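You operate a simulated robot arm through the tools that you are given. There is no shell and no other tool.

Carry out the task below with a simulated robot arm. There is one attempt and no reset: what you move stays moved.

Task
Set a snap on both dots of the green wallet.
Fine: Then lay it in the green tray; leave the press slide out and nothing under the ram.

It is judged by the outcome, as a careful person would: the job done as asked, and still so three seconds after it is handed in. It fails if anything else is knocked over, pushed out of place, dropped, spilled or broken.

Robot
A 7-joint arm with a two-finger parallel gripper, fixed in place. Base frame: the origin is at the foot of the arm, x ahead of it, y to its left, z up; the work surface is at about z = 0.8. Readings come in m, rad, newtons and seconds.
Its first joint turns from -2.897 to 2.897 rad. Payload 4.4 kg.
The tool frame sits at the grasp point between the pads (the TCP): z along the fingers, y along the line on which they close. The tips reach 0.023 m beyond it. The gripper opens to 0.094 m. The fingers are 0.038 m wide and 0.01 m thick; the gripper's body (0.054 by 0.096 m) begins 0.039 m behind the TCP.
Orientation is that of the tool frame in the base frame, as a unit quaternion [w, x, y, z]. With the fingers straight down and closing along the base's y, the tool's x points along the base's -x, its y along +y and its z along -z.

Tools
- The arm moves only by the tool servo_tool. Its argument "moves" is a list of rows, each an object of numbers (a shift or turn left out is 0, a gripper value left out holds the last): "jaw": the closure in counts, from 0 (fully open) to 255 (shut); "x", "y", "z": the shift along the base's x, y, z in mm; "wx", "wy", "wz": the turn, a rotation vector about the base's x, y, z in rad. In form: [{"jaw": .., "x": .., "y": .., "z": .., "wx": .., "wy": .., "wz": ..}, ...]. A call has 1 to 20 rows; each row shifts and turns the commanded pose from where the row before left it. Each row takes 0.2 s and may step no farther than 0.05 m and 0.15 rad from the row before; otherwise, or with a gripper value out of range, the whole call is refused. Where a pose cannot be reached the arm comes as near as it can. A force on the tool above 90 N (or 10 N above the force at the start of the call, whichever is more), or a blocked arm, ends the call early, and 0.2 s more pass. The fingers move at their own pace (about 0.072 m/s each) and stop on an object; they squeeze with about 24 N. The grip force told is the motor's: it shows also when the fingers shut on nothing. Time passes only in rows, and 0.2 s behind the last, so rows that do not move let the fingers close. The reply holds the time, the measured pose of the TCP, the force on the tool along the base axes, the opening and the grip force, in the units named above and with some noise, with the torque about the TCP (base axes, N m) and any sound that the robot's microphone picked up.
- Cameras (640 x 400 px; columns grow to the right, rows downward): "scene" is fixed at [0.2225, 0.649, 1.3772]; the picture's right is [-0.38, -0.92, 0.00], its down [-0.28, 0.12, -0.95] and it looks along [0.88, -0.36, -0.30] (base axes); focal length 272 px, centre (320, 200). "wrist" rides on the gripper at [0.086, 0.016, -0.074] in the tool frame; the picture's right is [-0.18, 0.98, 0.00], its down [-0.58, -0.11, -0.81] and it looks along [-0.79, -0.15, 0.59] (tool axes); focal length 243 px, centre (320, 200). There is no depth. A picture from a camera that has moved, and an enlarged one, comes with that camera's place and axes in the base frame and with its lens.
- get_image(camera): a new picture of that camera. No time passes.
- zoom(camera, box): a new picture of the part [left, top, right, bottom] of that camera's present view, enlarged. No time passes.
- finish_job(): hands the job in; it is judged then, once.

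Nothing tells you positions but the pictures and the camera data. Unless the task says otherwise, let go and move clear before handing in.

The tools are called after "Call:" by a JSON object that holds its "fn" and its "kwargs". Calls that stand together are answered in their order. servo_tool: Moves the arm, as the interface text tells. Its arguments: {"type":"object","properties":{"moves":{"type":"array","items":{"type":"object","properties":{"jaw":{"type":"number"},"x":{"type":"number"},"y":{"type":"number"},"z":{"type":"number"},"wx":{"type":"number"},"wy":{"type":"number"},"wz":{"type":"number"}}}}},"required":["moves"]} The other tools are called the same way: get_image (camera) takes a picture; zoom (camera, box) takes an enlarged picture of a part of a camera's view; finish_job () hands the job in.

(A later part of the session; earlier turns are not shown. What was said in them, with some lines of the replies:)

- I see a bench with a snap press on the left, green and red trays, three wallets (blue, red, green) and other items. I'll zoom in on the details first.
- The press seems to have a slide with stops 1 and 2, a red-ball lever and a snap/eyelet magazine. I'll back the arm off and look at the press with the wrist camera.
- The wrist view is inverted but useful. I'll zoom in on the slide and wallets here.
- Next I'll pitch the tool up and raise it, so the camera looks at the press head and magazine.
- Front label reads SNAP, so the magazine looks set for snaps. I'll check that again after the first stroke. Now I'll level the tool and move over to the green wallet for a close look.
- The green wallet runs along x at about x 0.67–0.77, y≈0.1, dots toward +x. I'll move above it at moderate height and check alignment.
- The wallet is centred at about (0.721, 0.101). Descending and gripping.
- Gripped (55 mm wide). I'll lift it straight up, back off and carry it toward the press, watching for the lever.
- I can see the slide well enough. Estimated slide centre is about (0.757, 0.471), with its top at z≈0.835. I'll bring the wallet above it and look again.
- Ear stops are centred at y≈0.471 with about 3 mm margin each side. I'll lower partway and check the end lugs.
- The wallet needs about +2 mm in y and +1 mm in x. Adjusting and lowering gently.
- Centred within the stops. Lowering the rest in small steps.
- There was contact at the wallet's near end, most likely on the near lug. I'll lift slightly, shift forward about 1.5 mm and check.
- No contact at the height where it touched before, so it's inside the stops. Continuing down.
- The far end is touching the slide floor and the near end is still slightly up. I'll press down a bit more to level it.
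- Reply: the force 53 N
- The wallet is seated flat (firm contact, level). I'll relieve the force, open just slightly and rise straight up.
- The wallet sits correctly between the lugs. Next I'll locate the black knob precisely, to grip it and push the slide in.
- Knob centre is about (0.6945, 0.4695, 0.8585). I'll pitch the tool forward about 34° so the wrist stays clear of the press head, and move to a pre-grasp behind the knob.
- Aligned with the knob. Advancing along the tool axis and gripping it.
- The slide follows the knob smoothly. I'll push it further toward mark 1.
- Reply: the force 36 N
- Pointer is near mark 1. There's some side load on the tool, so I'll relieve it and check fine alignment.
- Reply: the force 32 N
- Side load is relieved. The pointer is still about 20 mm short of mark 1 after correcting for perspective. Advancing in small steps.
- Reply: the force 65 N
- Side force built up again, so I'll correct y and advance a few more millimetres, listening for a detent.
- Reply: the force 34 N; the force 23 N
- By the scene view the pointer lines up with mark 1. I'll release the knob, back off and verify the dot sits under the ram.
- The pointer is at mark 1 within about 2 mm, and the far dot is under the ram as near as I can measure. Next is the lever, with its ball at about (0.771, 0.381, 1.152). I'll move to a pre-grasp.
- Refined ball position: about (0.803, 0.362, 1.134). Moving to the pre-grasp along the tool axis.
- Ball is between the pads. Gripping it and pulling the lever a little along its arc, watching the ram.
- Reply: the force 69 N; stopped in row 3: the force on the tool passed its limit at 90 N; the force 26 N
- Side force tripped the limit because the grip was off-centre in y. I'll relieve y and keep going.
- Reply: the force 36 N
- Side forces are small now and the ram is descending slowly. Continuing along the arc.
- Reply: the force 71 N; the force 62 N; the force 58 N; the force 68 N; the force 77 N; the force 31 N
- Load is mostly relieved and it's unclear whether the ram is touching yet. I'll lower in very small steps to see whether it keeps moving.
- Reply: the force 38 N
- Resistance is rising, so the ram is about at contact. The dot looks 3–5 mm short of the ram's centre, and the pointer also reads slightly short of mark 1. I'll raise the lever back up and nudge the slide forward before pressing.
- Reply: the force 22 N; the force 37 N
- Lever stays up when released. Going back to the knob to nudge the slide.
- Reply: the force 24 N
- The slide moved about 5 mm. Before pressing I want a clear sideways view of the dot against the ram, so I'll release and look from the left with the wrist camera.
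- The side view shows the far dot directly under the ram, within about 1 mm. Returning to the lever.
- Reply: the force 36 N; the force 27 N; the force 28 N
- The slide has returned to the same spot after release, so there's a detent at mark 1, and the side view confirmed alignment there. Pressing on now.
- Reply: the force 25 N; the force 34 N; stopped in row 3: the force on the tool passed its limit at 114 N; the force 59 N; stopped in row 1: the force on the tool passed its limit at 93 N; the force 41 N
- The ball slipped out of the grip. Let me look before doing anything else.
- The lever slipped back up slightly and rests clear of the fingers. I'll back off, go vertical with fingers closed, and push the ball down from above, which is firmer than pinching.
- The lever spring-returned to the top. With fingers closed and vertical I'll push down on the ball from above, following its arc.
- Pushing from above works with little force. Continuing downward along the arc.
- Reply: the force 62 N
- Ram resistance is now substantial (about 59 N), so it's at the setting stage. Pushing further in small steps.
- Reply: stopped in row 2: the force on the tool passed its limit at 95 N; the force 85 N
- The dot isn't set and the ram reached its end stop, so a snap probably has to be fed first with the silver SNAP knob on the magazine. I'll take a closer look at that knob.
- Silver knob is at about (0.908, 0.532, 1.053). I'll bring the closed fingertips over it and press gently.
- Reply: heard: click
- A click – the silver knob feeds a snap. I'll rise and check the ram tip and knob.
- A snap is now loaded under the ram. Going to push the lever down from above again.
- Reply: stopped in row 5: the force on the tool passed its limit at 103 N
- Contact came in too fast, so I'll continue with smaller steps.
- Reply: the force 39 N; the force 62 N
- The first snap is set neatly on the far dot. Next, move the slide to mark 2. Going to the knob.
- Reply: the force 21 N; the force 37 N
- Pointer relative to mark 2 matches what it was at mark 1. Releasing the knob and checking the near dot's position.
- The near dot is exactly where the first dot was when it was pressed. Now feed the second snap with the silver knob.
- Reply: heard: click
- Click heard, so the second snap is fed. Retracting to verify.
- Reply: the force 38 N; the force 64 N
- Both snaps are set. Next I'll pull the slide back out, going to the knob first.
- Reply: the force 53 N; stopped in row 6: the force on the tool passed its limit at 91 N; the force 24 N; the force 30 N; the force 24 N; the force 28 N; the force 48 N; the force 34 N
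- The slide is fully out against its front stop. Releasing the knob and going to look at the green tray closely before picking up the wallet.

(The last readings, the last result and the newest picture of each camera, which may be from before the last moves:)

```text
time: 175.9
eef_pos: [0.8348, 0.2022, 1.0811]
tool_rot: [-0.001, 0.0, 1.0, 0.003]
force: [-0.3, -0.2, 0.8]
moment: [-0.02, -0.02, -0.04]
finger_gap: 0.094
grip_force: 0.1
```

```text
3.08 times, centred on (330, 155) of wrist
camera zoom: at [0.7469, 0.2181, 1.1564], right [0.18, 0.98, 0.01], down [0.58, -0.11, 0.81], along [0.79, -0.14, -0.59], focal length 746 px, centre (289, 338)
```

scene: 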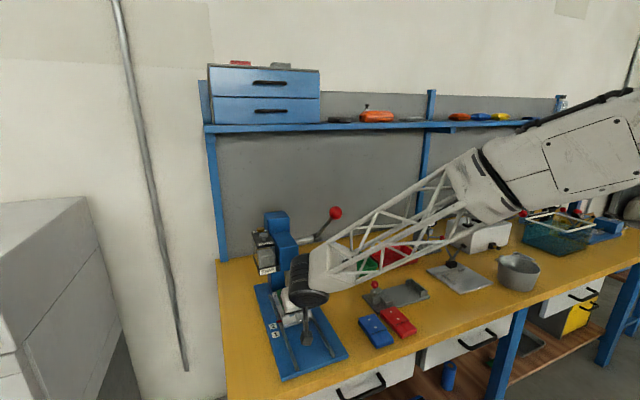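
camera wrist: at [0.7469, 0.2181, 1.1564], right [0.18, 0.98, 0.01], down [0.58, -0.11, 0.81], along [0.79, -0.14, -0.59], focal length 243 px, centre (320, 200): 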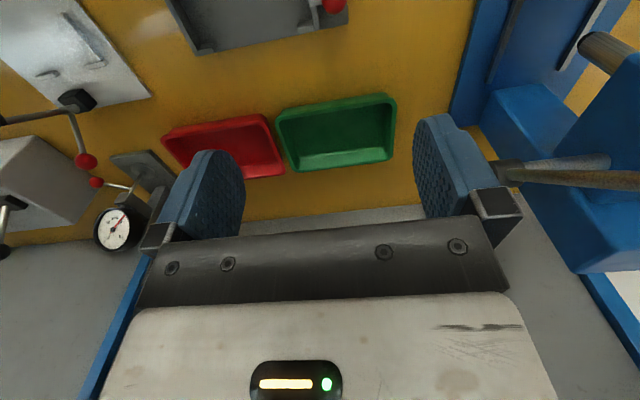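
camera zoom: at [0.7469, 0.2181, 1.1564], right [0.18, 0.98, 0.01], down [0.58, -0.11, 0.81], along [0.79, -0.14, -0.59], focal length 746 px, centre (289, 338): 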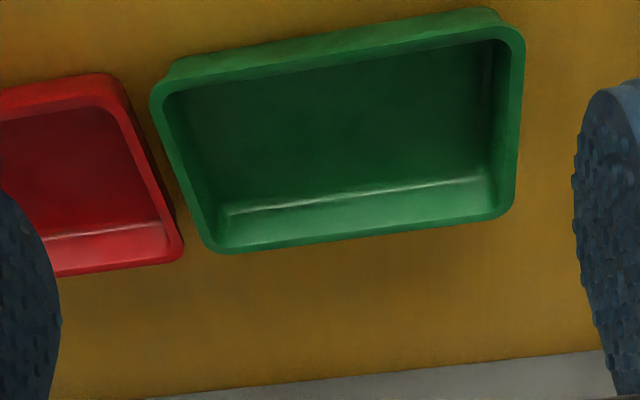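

Tray centre is about (1.023, 0.200), roughly 111×180 mm inside the rim. I'll check with the empty gripper that the pitched tool reaches over it.

Call:
{"fn": "servo_tool", "kwargs": {"moves": [{"wy": -0.15}, {"wy": -0.15}, {"wy": -0.15}, {"wy": -0.15}, {"x": 45, "z": -20}, {"x": 45, "z": -20}, {"x": 45, "z": -20}, {"x": 40, "z": -30}, {"z": -30}, {"z": -30}, {}, {}]}}

Call:
{"fn": "get_image", "kwargs": {"camera": "wrist"}}

Call:
{"fn": "get_image", "kwargs": {"camera": "scene"}}

```text
time: 178.5
eef_pos: [1.009, 0.2024, 0.9318]
tool_rot: [0.295, -0.001, 0.956, 0.003]
force: [-0.5, 0.7, 0.5]
moment: [-0.01, 0.01, 0.02]
finger_gap: 0.0938
grip_force: 0.0
```

```text
taken
camera wrist: at [0.8946, 0.2189, 0.9439], right [0.15, 0.98, 0.11], down [0.03, -0.11, 0.99], along [0.99, -0.14, -0.04], focal length 243 px, centre (320, 200)
```

wrist: 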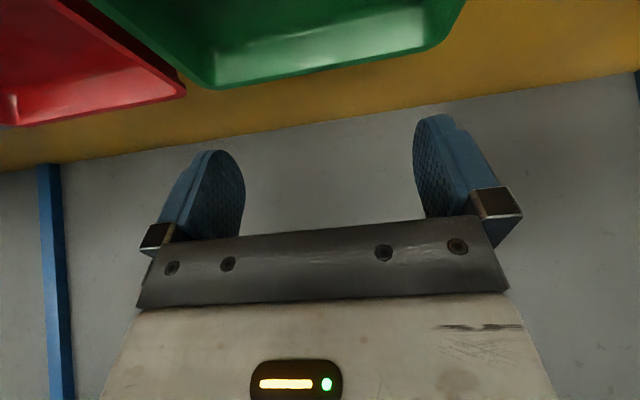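

```text
taken
```

scene: 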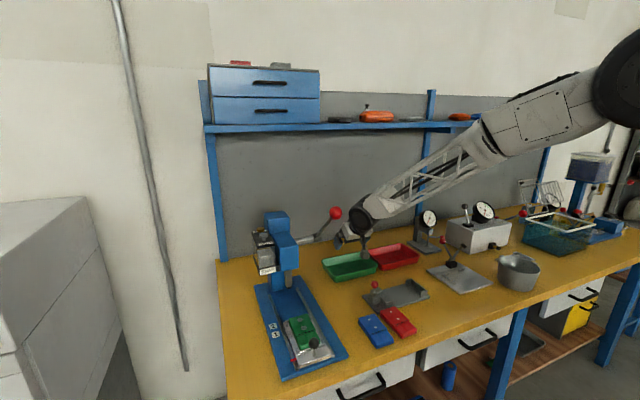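

Reachable with the pitch. I'll test whether a more upright tool also reaches, which would allow laying the wallet lengthwise across the tray.

Call:
{"fn": "servo_tool", "kwargs": {"moves": [{"wy": 0.15}, {"wy": 0.15}, {}, {}]}}

Call:
{"fn": "servo_tool", "kwargs": {"moves": [{"wy": 0.15}, {"wy": 0.15}, {}, {}]}}

```text
time: 179.5
eef_pos: [1.0104, 0.2034, 0.9299]
tool_rot: [0.148, -0.002, 0.989, 0.003]
force: [0.2, -0.7, -0.7]
moment: [0.0, 0.02, 0.03]
finger_gap: 0.0942
grip_force: 0.0
```

```text
time: 180.5
eef_pos: [1.0086, 0.2029, 0.9318]
tool_rot: [0.0, -0.001, 1.0, 0.003]
force: [-0.5, -0.6, 0.4]
moment: [0.01, 0.02, -0.01]
finger_gap: 0.0942
grip_force: 0.1
```

The upright tool reaches too. I'll test rotating 90° and lowering over the tray centre with the gripper still empty, above the rim.

Call:
{"fn": "servo_tool", "kwargs": {"moves": [{"wz": 0.143, "x": 7}, {"wz": 0.143, "x": 7}, {"wz": 0.143}, {"wz": 0.143}, {"wz": 0.143}, {"wz": 0.143}, {"wz": 0.143}, {"wz": 0.143}, {"wz": 0.143}, {"wz": 0.143}, {"wz": 0.135}, {"z": -20}, {"z": -20}, {"z": -15}, {}, {}]}}

Call:
{"fn": "get_image", "kwargs": {"camera": "wrist"}}

Call:
{"fn": "zoom", "kwargs": {"camera": "scene", "box": [290, 190, 430, 310]}}

```text
time: 183.9
eef_pos: [1.0226, 0.2013, 0.8769]
tool_rot: [-0.003, -0.705, 0.709, 0.002]
force: [0.1, 0.1, 0.6]
moment: [0.02, 0.0, 0.01]
finger_gap: 0.0941
grip_force: 0.1
```

```text
taken
camera wrist: at [1.0056, 0.1148, 0.9517], right [-0.98, 0.19, 0.01], down [0.12, 0.58, 0.81], along [0.15, 0.79, -0.59], focal length 243 px, centre (320, 200)
```

wrist: 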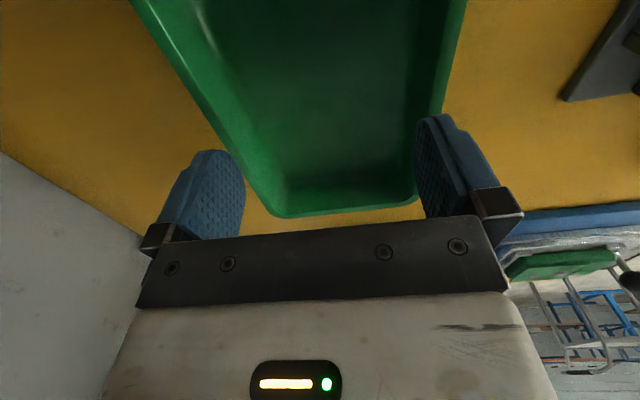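

```text
3.33 times, centred on (360, 250) of scene
camera zoom: at [0.2225, 0.649, 1.3772], right [-0.38, -0.92, 0.0], down [-0.28, 0.12, -0.95], along [0.88, -0.36, -0.3], focal length 908 px, centre (187, 33)
```

zoom: 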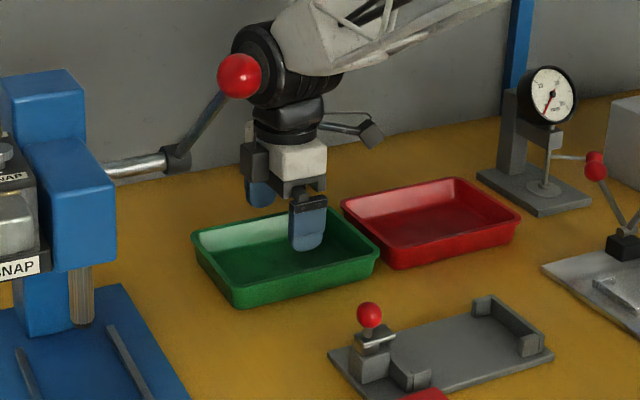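

Call:
{"fn": "zoom", "kwargs": {"camera": "wrist", "box": [120, 0, 480, 230]}}

```text
1.74 times, centred on (300, 115) of wrist
camera zoom: at [1.0056, 0.1148, 0.9517], right [-0.98, 0.19, 0.01], down [0.12, 0.58, 0.81], along [0.15, 0.79, -0.59], focal length 422 px, centre (355, 348)
```

zoom: 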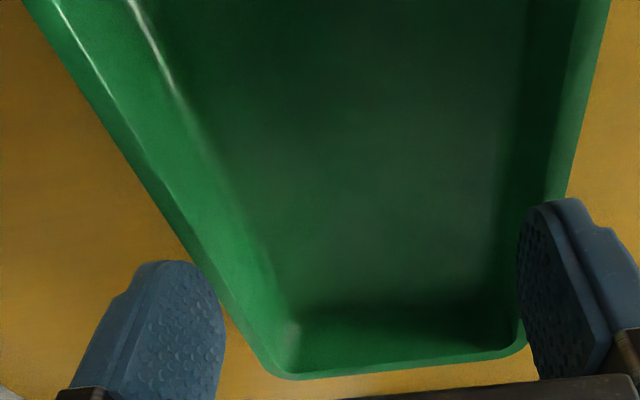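

Tool upright with 90° yaw fits well, so the wallet can lie lengthwise in the tray with plenty of room. Returning to the slide to pick it up.

Call:
{"fn": "servo_tool", "kwargs": {"moves": [{"z": 45}, {"z": 45}, {"z": 45}, {"x": -45, "wz": -0.143}, {"x": -45, "wz": -0.143}, {"x": -45, "wz": -0.143}, {"x": -45, "wz": -0.143}, {"x": -45, "wz": -0.143}, {"x": -45, "wz": -0.143}, {"x": -45, "wz": -0.143}, {"x": -45, "wz": -0.143}, {"x": -40, "wz": -0.143}, {"y": 45, "wz": -0.143}, {"y": 45, "wz": -0.139}, {"y": 45}, {"y": 45}, {"y": 45}, {"y": 45}, {}]}}

Call:
{"fn": "servo_tool", "kwargs": {"moves": [{"x": 45, "z": -20}, {"x": 45, "z": -20}, {"x": 20, "z": -20}, {}, {}]}}

Call:
{"fn": "get_image", "kwargs": {"camera": "wrist"}}

Call:
{"fn": "zoom", "kwargs": {"camera": "wrist", "box": [230, 0, 430, 150]}}

```text
time: 187.9
eef_pos: [0.6241, 0.4725, 1.0104]
tool_rot: [-0.001, 0.001, 1.0, 0.004]
force: [-0.1, -0.4, -0.5]
moment: [-0.02, 0.01, 0.03]
finger_gap: 0.0941
grip_force: 0.0
```

```text
time: 189.1
eef_pos: [0.7326, 0.4723, 0.9515]
tool_rot: [-0.001, 0.001, 1.0, 0.004]
force: [-0.4, -0.3, 0.6]
moment: [0.02, -0.02, -0.01]
finger_gap: 0.0935
grip_force: 0.1
```

```text
taken
camera wrist: at [0.6448, 0.4874, 1.0257], right [0.19, 0.98, 0.01], down [0.58, -0.12, 0.81], along [0.79, -0.15, -0.59], focal length 243 px, centre (320, 200)
```

wrist: 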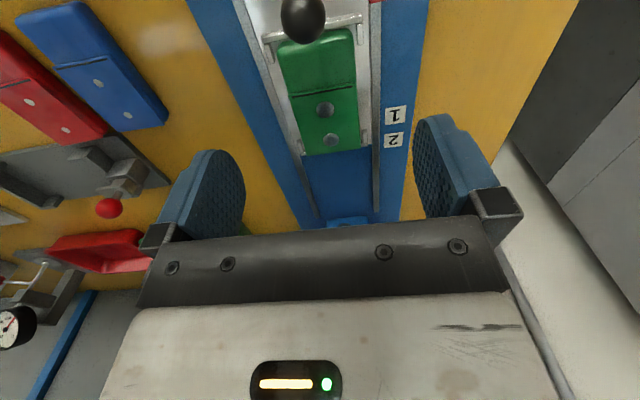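

```text
2.67 times, centred on (330, 75) of wrist
camera zoom: at [0.6448, 0.4874, 1.0257], right [0.19, 0.98, 0.01], down [0.58, -0.12, 0.81], along [0.79, -0.15, -0.59], focal length 647 px, centre (293, 533)
```

zoom: 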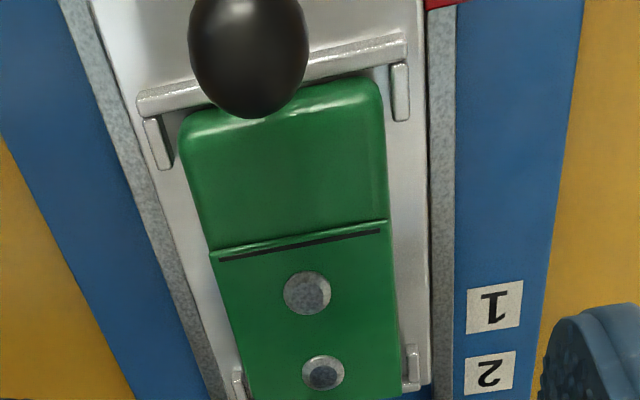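

Wallet with both snaps is clearly visible. Centre is about (0.759, 0.471). Descending to grip it between the ear stops.

Call:
{"fn": "servo_tool", "kwargs": {"moves": [{"x": 14, "jaw": 76}, {"x": 13, "z": -15}, {"z": -30}, {"z": -25}, {"z": -12}, {"z": -8}, {"z": -5}, {}]}}

Call:
{"fn": "get_image", "kwargs": {"camera": "wrist"}}

Call:
{"fn": "zoom", "kwargs": {"camera": "scene", "box": [260, 280, 350, 370]}}

```text
time: 190.9
eef_pos: [0.7611, 0.4715, 0.8566]
tool_rot: [0.0, 0.001, 1.0, 0.004]
force: [-0.1, 1.2, 0.2]
moment: [0.01, 0.02, 0.03]
finger_gap: 0.0659
grip_force: 0.0
```

```text
taken
camera wrist: at [0.6725, 0.488, 0.9302], right [0.19, 0.98, 0.01], down [0.58, -0.12, 0.81], along [0.79, -0.15, -0.59], focal length 243 px, centre (320, 200)
```

wrist: 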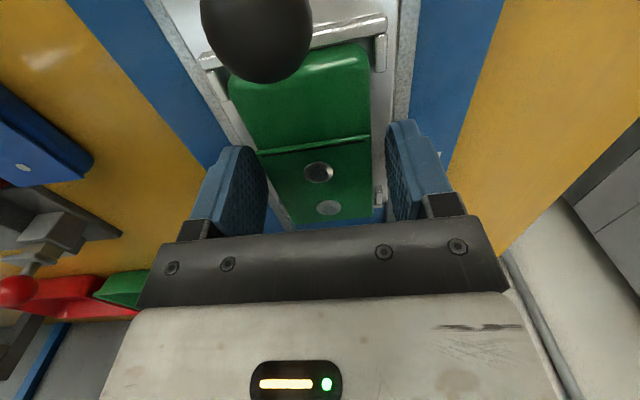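

```text
4.44 times, centred on (305, 325) of scene
camera zoom: at [0.2225, 0.649, 1.3772], right [-0.38, -0.92, 0.0], down [-0.28, 0.12, -0.95], along [0.88, -0.36, -0.3], focal length 1211 px, centre (387, -356)
```

zoom: 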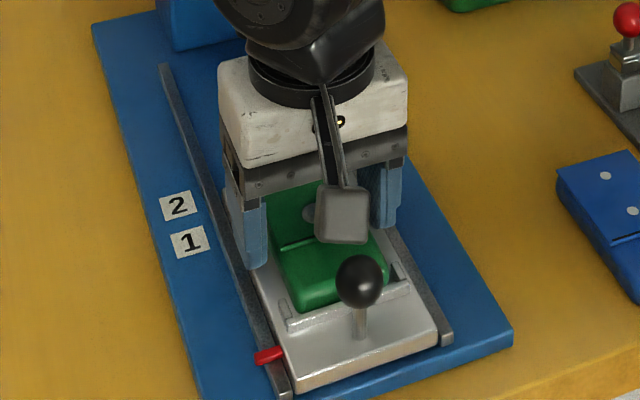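

Aligned. Closing on the wallet and lifting slowly.

Call:
{"fn": "servo_tool", "kwargs": {"moves": [{"jaw": 255}, {"jaw": 255}, {"jaw": 255}, {"jaw": 255}]}}

Call:
{"fn": "servo_tool", "kwargs": {"moves": [{"z": 3}, {"z": 5}, {"z": 10}, {"z": 20}, {"z": 30}, {"z": 30}, {}]}}

Call:
{"fn": "get_image", "kwargs": {"camera": "wrist"}}

Call:
{"fn": "zoom", "kwargs": {"camera": "scene", "box": [250, 260, 350, 370]}}

```text
time: 191.9
eef_pos: [0.7608, 0.4734, 0.8549]
tool_rot: [-0.001, 0.001, 1.0, 0.003]
force: [0.1, -0.6, -0.4]
moment: [-0.04, -0.05, 0.01]
finger_gap: 0.0553
grip_force: 24.0
```

```text
time: 193.5
eef_pos: [0.7599, 0.4729, 0.9539]
tool_rot: [-0.001, 0.0, 1.0, 0.004]
force: [-0.5, 0.5, 0.3]
moment: [-0.01, 0.0, 0.01]
finger_gap: 0.055
grip_force: 24.0
```

```text
taken
camera wrist: at [0.6722, 0.4885, 1.0295], right [0.19, 0.98, 0.01], down [0.58, -0.12, 0.81], along [0.79, -0.15, -0.59], focal length 243 px, centre (320, 200)
```

wrist: 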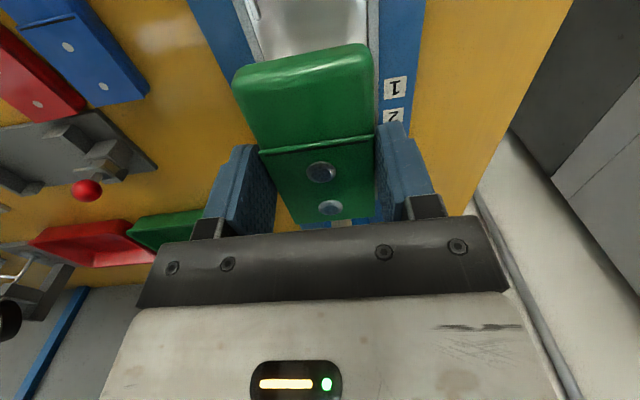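

```text
3.64 times, centred on (300, 315) of scene
camera zoom: at [0.2225, 0.649, 1.3772], right [-0.38, -0.92, 0.0], down [-0.28, 0.12, -0.95], along [0.88, -0.36, -0.3], focal length 991 px, centre (393, -218)
```

zoom: 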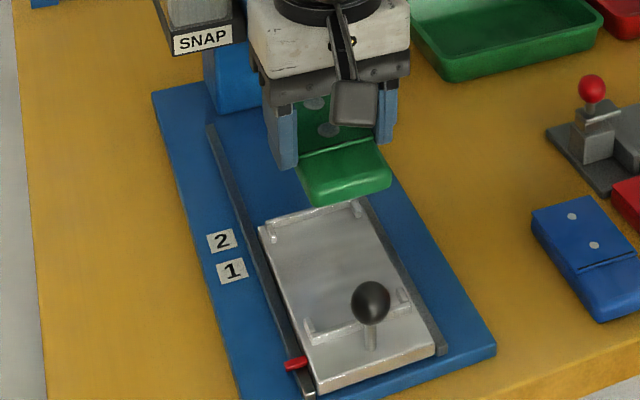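

Wallet lifted and the slide remains out. Carrying it to the tray along the clear route.

Call:
{"fn": "servo_tool", "kwargs": {"moves": [{"z": 35, "x": -20}, {"x": -40, "z": 25}, {"x": -45}, {"x": -35}, {"y": -45}, {"y": -45}, {"y": -45}, {"y": -45}, {"y": -45}, {"y": -45}, {}]}}

Call:
{"fn": "servo_tool", "kwargs": {"moves": [{"x": 45}, {"x": 45, "wz": 0.143}, {"x": 45, "wz": 0.143}, {"x": 45, "wz": 0.143}, {"x": 45, "wz": 0.143}, {"x": 45, "wz": 0.143}, {"x": 45, "wz": 0.143}, {"x": 40, "wz": 0.143}, {"x": 30, "wz": 0.143}, {"x": 15, "wz": 0.143}, {"wz": 0.143}, {"wz": 0.138}, {}, {}]}}

Call:
{"fn": "get_image", "kwargs": {"camera": "wrist"}}

Call:
{"fn": "get_image", "kwargs": {"camera": "scene"}}

```text
time: 195.9
eef_pos: [0.623, 0.2046, 1.0125]
tool_rot: [0.0, 0.001, 1.0, 0.004]
force: [-0.5, 0.1, -1.4]
moment: [0.0, 0.01, 0.01]
finger_gap: 0.0551
grip_force: 23.6
```

```text
time: 198.9
eef_pos: [1.0207, 0.203, 1.0145]
tool_rot: [-0.003, -0.705, 0.709, 0.001]
force: [0.5, -0.5, -0.2]
moment: [0.02, 0.01, -0.01]
finger_gap: 0.055
grip_force: 24.0
```

```text
taken
camera wrist: at [1.0033, 0.1163, 1.0887], right [-0.98, 0.19, 0.01], down [0.12, 0.58, 0.81], along [0.15, 0.79, -0.59], focal length 243 px, centre (320, 200)
```

wrist: 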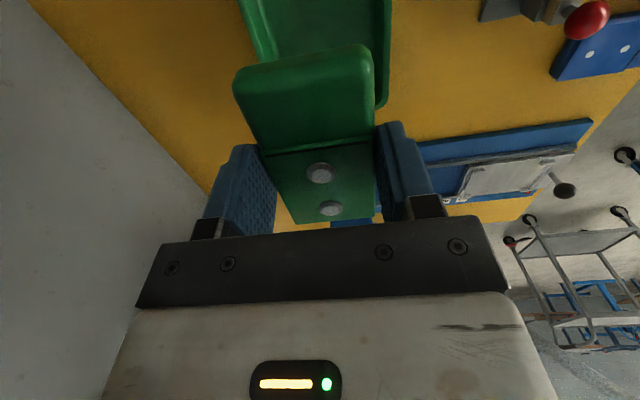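

```text
taken
```

scene: 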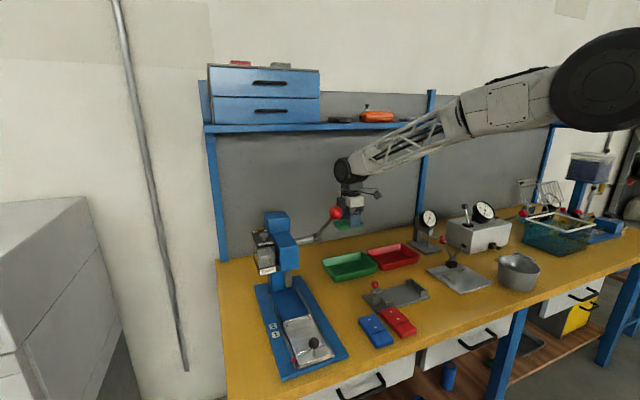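

Call:
{"fn": "servo_tool", "kwargs": {"moves": [{"x": -2, "y": -2, "z": -40}, {"z": -40}, {"z": -40}, {"z": -22}, {}, {}]}}

Call:
{"fn": "get_image", "kwargs": {"camera": "wrist"}}

Call:
{"fn": "zoom", "kwargs": {"camera": "scene", "box": [300, 200, 420, 300]}}

```text
time: 200.3
eef_pos: [1.0193, 0.2011, 0.8705]
tool_rot: [-0.002, -0.706, 0.709, 0.001]
force: [-0.5, 0.4, -0.8]
moment: [0.0, -0.01, -0.05]
finger_gap: 0.055
grip_force: 23.9
```

```text
taken
camera wrist: at [1.0018, 0.115, 0.9444], right [-0.98, 0.19, 0.01], down [0.12, 0.58, 0.81], along [0.15, 0.79, -0.59], focal length 243 px, centre (320, 200)
```

wrist: 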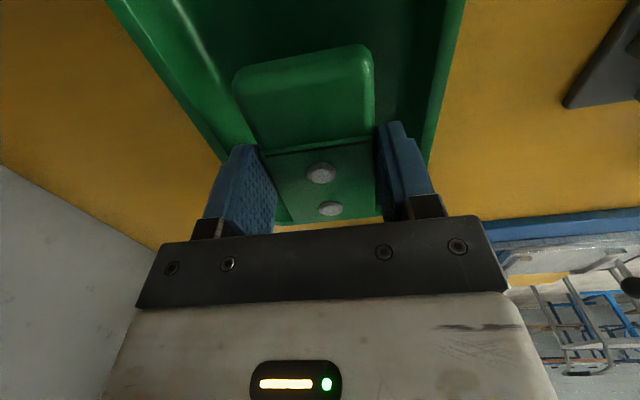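

```text
4.00 times, centred on (360, 250) of scene
camera zoom: at [0.2225, 0.649, 1.3772], right [-0.38, -0.92, 0.0], down [-0.28, 0.12, -0.95], along [0.88, -0.36, -0.3], focal length 1090 px, centre (160, 0)
```

zoom: 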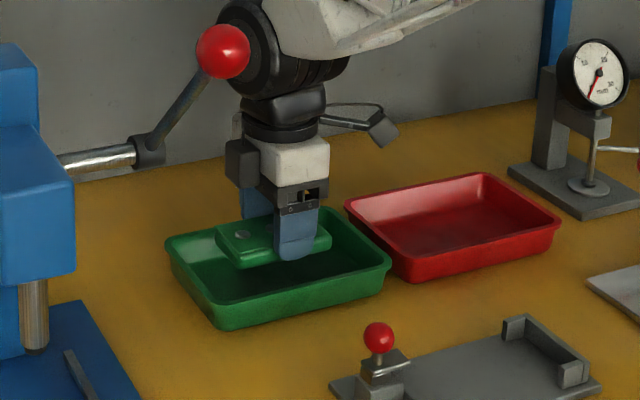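

Well centred over the tray. Lowering until contact.

Call:
{"fn": "servo_tool", "kwargs": {"moves": [{"z": -12}, {"z": -12}, {"z": -6}, {}]}}

Call:
{"fn": "servo_tool", "kwargs": {"moves": [{"z": -3}, {"z": -2}, {}]}}

Call:
{"fn": "zoom", "kwargs": {"camera": "scene", "box": [300, 200, 420, 300]}}

```text
time: 201.3
eef_pos: [1.0188, 0.1999, 0.8411]
tool_rot: [-0.003, -0.705, 0.709, 0.003]
force: [-0.3, 0.2, -1.1]
moment: [0.04, 0.03, 0.0]
finger_gap: 0.0549
grip_force: 24.6
```

```text
time: 202.1
eef_pos: [1.0184, 0.1999, 0.8368]
tool_rot: [-0.004, -0.705, 0.709, 0.002]
force: [-1.5, -0.7, -0.5]
moment: [0.01, 0.0, -0.01]
finger_gap: 0.0551
grip_force: 23.6
```

```text
4.00 times, centred on (360, 250) of scene
camera zoom: at [0.2225, 0.649, 1.3772], right [-0.38, -0.92, 0.0], down [-0.28, 0.12, -0.95], along [0.88, -0.36, -0.3], focal length 1090 px, centre (160, 0)
```

zoom: 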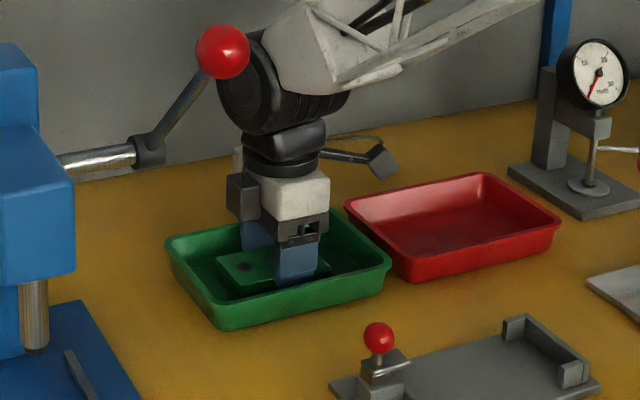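

Call:
{"fn": "servo_tool", "kwargs": {"moves": [{"z": -2}, {"z": -1.5}, {}]}}

Call:
{"fn": "servo_tool", "kwargs": {"moves": [{"z": -1.5}, {"z": -1}, {}]}}

```text
time: 202.9
eef_pos: [1.0192, 0.2003, 0.8342]
tool_rot: [-0.003, -0.706, 0.709, 0.002]
force: [0.2, 0.9, 0.0]
moment: [0.01, 0.04, 0.0]
finger_gap: 0.0551
grip_force: 24.1
```

```text
time: 203.7
eef_pos: [1.0185, 0.2007, 0.8343]
tool_rot: [-0.001, -0.705, 0.709, 0.002]
force: [1.9, -2.7, 14.1]
moment: [-0.07, -0.2, -0.04]
finger_gap: 0.055
grip_force: 24.6
```

Wallet is on the tray floor. Opening just enough to release, then lifting straight up.

Call:
{"fn": "servo_tool", "kwargs": {"moves": [{"z": 1}, {"jaw": 92}, {"jaw": 92}, {"jaw": 92}, {}]}}

Call:
{"fn": "servo_tool", "kwargs": {"moves": [{"z": 3}, {"z": 6}, {"z": 12}, {"z": 25}, {"z": 40}, {"z": 45}, {"z": 45}, {}]}}

Call:
{"fn": "get_image", "kwargs": {"camera": "wrist"}}

Call:
{"fn": "zoom", "kwargs": {"camera": "scene", "box": [300, 200, 420, 300]}}

```text
time: 204.9
eef_pos: [1.0177, 0.2005, 0.8324]
tool_rot: [-0.003, -0.705, 0.709, 0.002]
force: [0.3, 0.7, -1.0]
moment: [-0.03, 0.02, 0.0]
finger_gap: 0.0599
grip_force: 0.1
```

```text
time: 206.7
eef_pos: [1.0179, 0.2023, 1.0098]
tool_rot: [-0.003, -0.705, 0.709, 0.003]
force: [-0.4, -0.6, -0.6]
moment: [0.01, 0.0, 0.02]
finger_gap: 0.0602
grip_force: 0.1
```

```text
taken
camera wrist: at [1.0003, 0.1161, 1.084], right [-0.98, 0.19, 0.01], down [0.12, 0.58, 0.81], along [0.15, 0.79, -0.59], focal length 243 px, centre (320, 200)
```

wrist: 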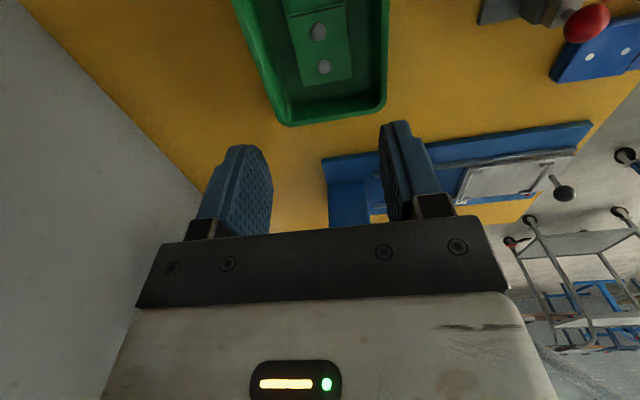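

```text
4.00 times, centred on (360, 250) of scene
camera zoom: at [0.2225, 0.649, 1.3772], right [-0.38, -0.92, 0.0], down [-0.28, 0.12, -0.95], along [0.88, -0.36, -0.3], focal length 1090 px, centre (160, 0)
```

zoom: 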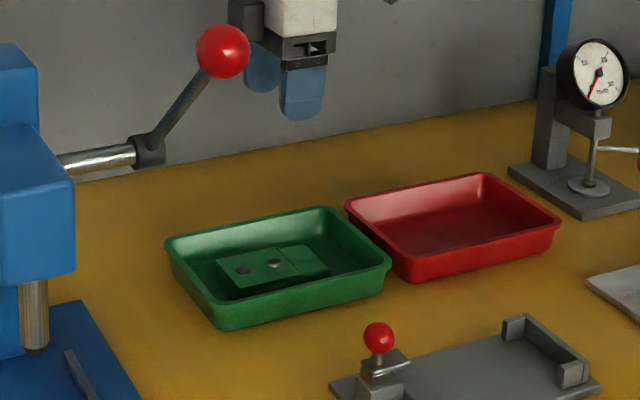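

The wallet lies flat in the green tray with both snaps. Moving the arm clear and doing a final check.

Call:
{"fn": "servo_tool", "kwargs": {"moves": [{"x": -40, "z": 30, "wz": -0.143}, {"x": -40, "z": 30, "wz": -0.143}, {"x": -40, "z": 30, "wz": -0.143}, {"x": -40, "z": 30, "wz": -0.143}, {"x": -40, "z": 30, "wz": -0.143}, {"x": -40, "wz": -0.143}, {"x": -40, "y": -20, "wz": -0.143}, {"x": -40, "y": -20, "wz": -0.143}, {"x": -40, "y": -20, "wz": -0.143}, {"wz": -0.143}, {"wz": -0.138}, {}, {}]}}

Call:
{"fn": "get_image", "kwargs": {"camera": "scene"}}

Call:
{"fn": "zoom", "kwargs": {"camera": "scene", "box": [240, 200, 380, 380]}}

Call:
{"fn": "zoom", "kwargs": {"camera": "scene", "box": [320, 240, 460, 350]}}

```text
time: 209.5
eef_pos: [0.6584, 0.1393, 1.1574]
tool_rot: [-0.001, 0.001, 1.0, 0.004]
force: [0.4, 0.2, 0.5]
moment: [-0.02, 0.0, 0.0]
finger_gap: 0.0602
grip_force: 0.1
```

```text
taken
```

scene: 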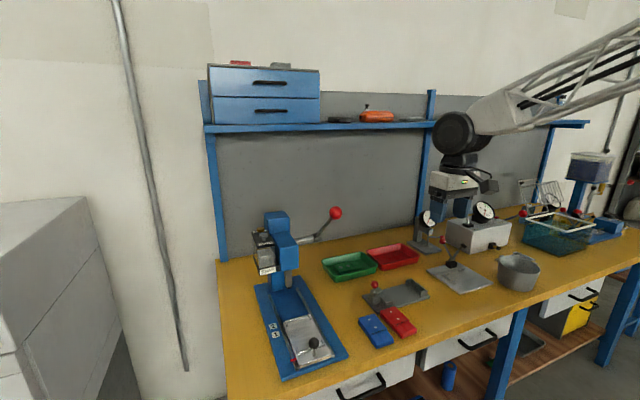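

```text
2.22 times, centred on (310, 290) of scene
camera zoom: at [0.2225, 0.649, 1.3772], right [-0.38, -0.92, 0.0], down [-0.28, 0.12, -0.95], along [0.88, -0.36, -0.3], focal length 606 px, centre (342, 0)
```

zoom: 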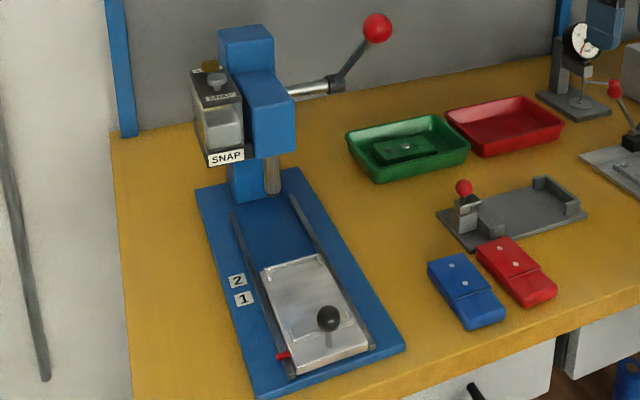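

```text
3.64 times, centred on (390, 295) of scene
camera zoom: at [0.2225, 0.649, 1.3772], right [-0.38, -0.92, 0.0], down [-0.28, 0.12, -0.95], along [0.88, -0.36, -0.3], focal length 991 px, centre (66, -146)
```

zoom: 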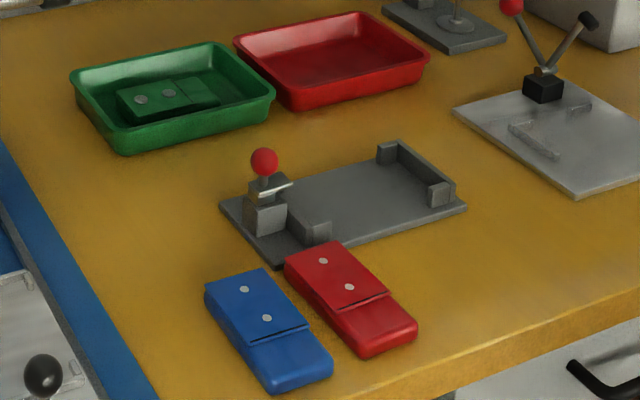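

Both snaps are set and the green wallet lies flat in the green tray. The slide is out, the area under the ram is clear, the lever is up, and everything else is where it was. Handing in.

Call:
{"fn": "finish_job", "kwargs": {}}

```text
The job is handed in.
```

The green wallet has a snap set on both dots and is lying flat in the green tray. I have handed the job in.

- **Press:** The slide is all the way out, nothing is under the ram or loaded on its tip, and the lever is back up. I made a few test strokes before working out that each snap has to be fed with the silver SNAP knob. Those strokes left no visible mark on the wallet.
- **Slip:** On one stroke the lever ball slipped out of the gripper and the lever sprang back to the top. I saw no damage from it, and I pushed the lever from above after that.
- **Rest of the bench:** In the last pictures the blue and red wallets, the trays and the other tools are where they started, and the arm is clear of them.
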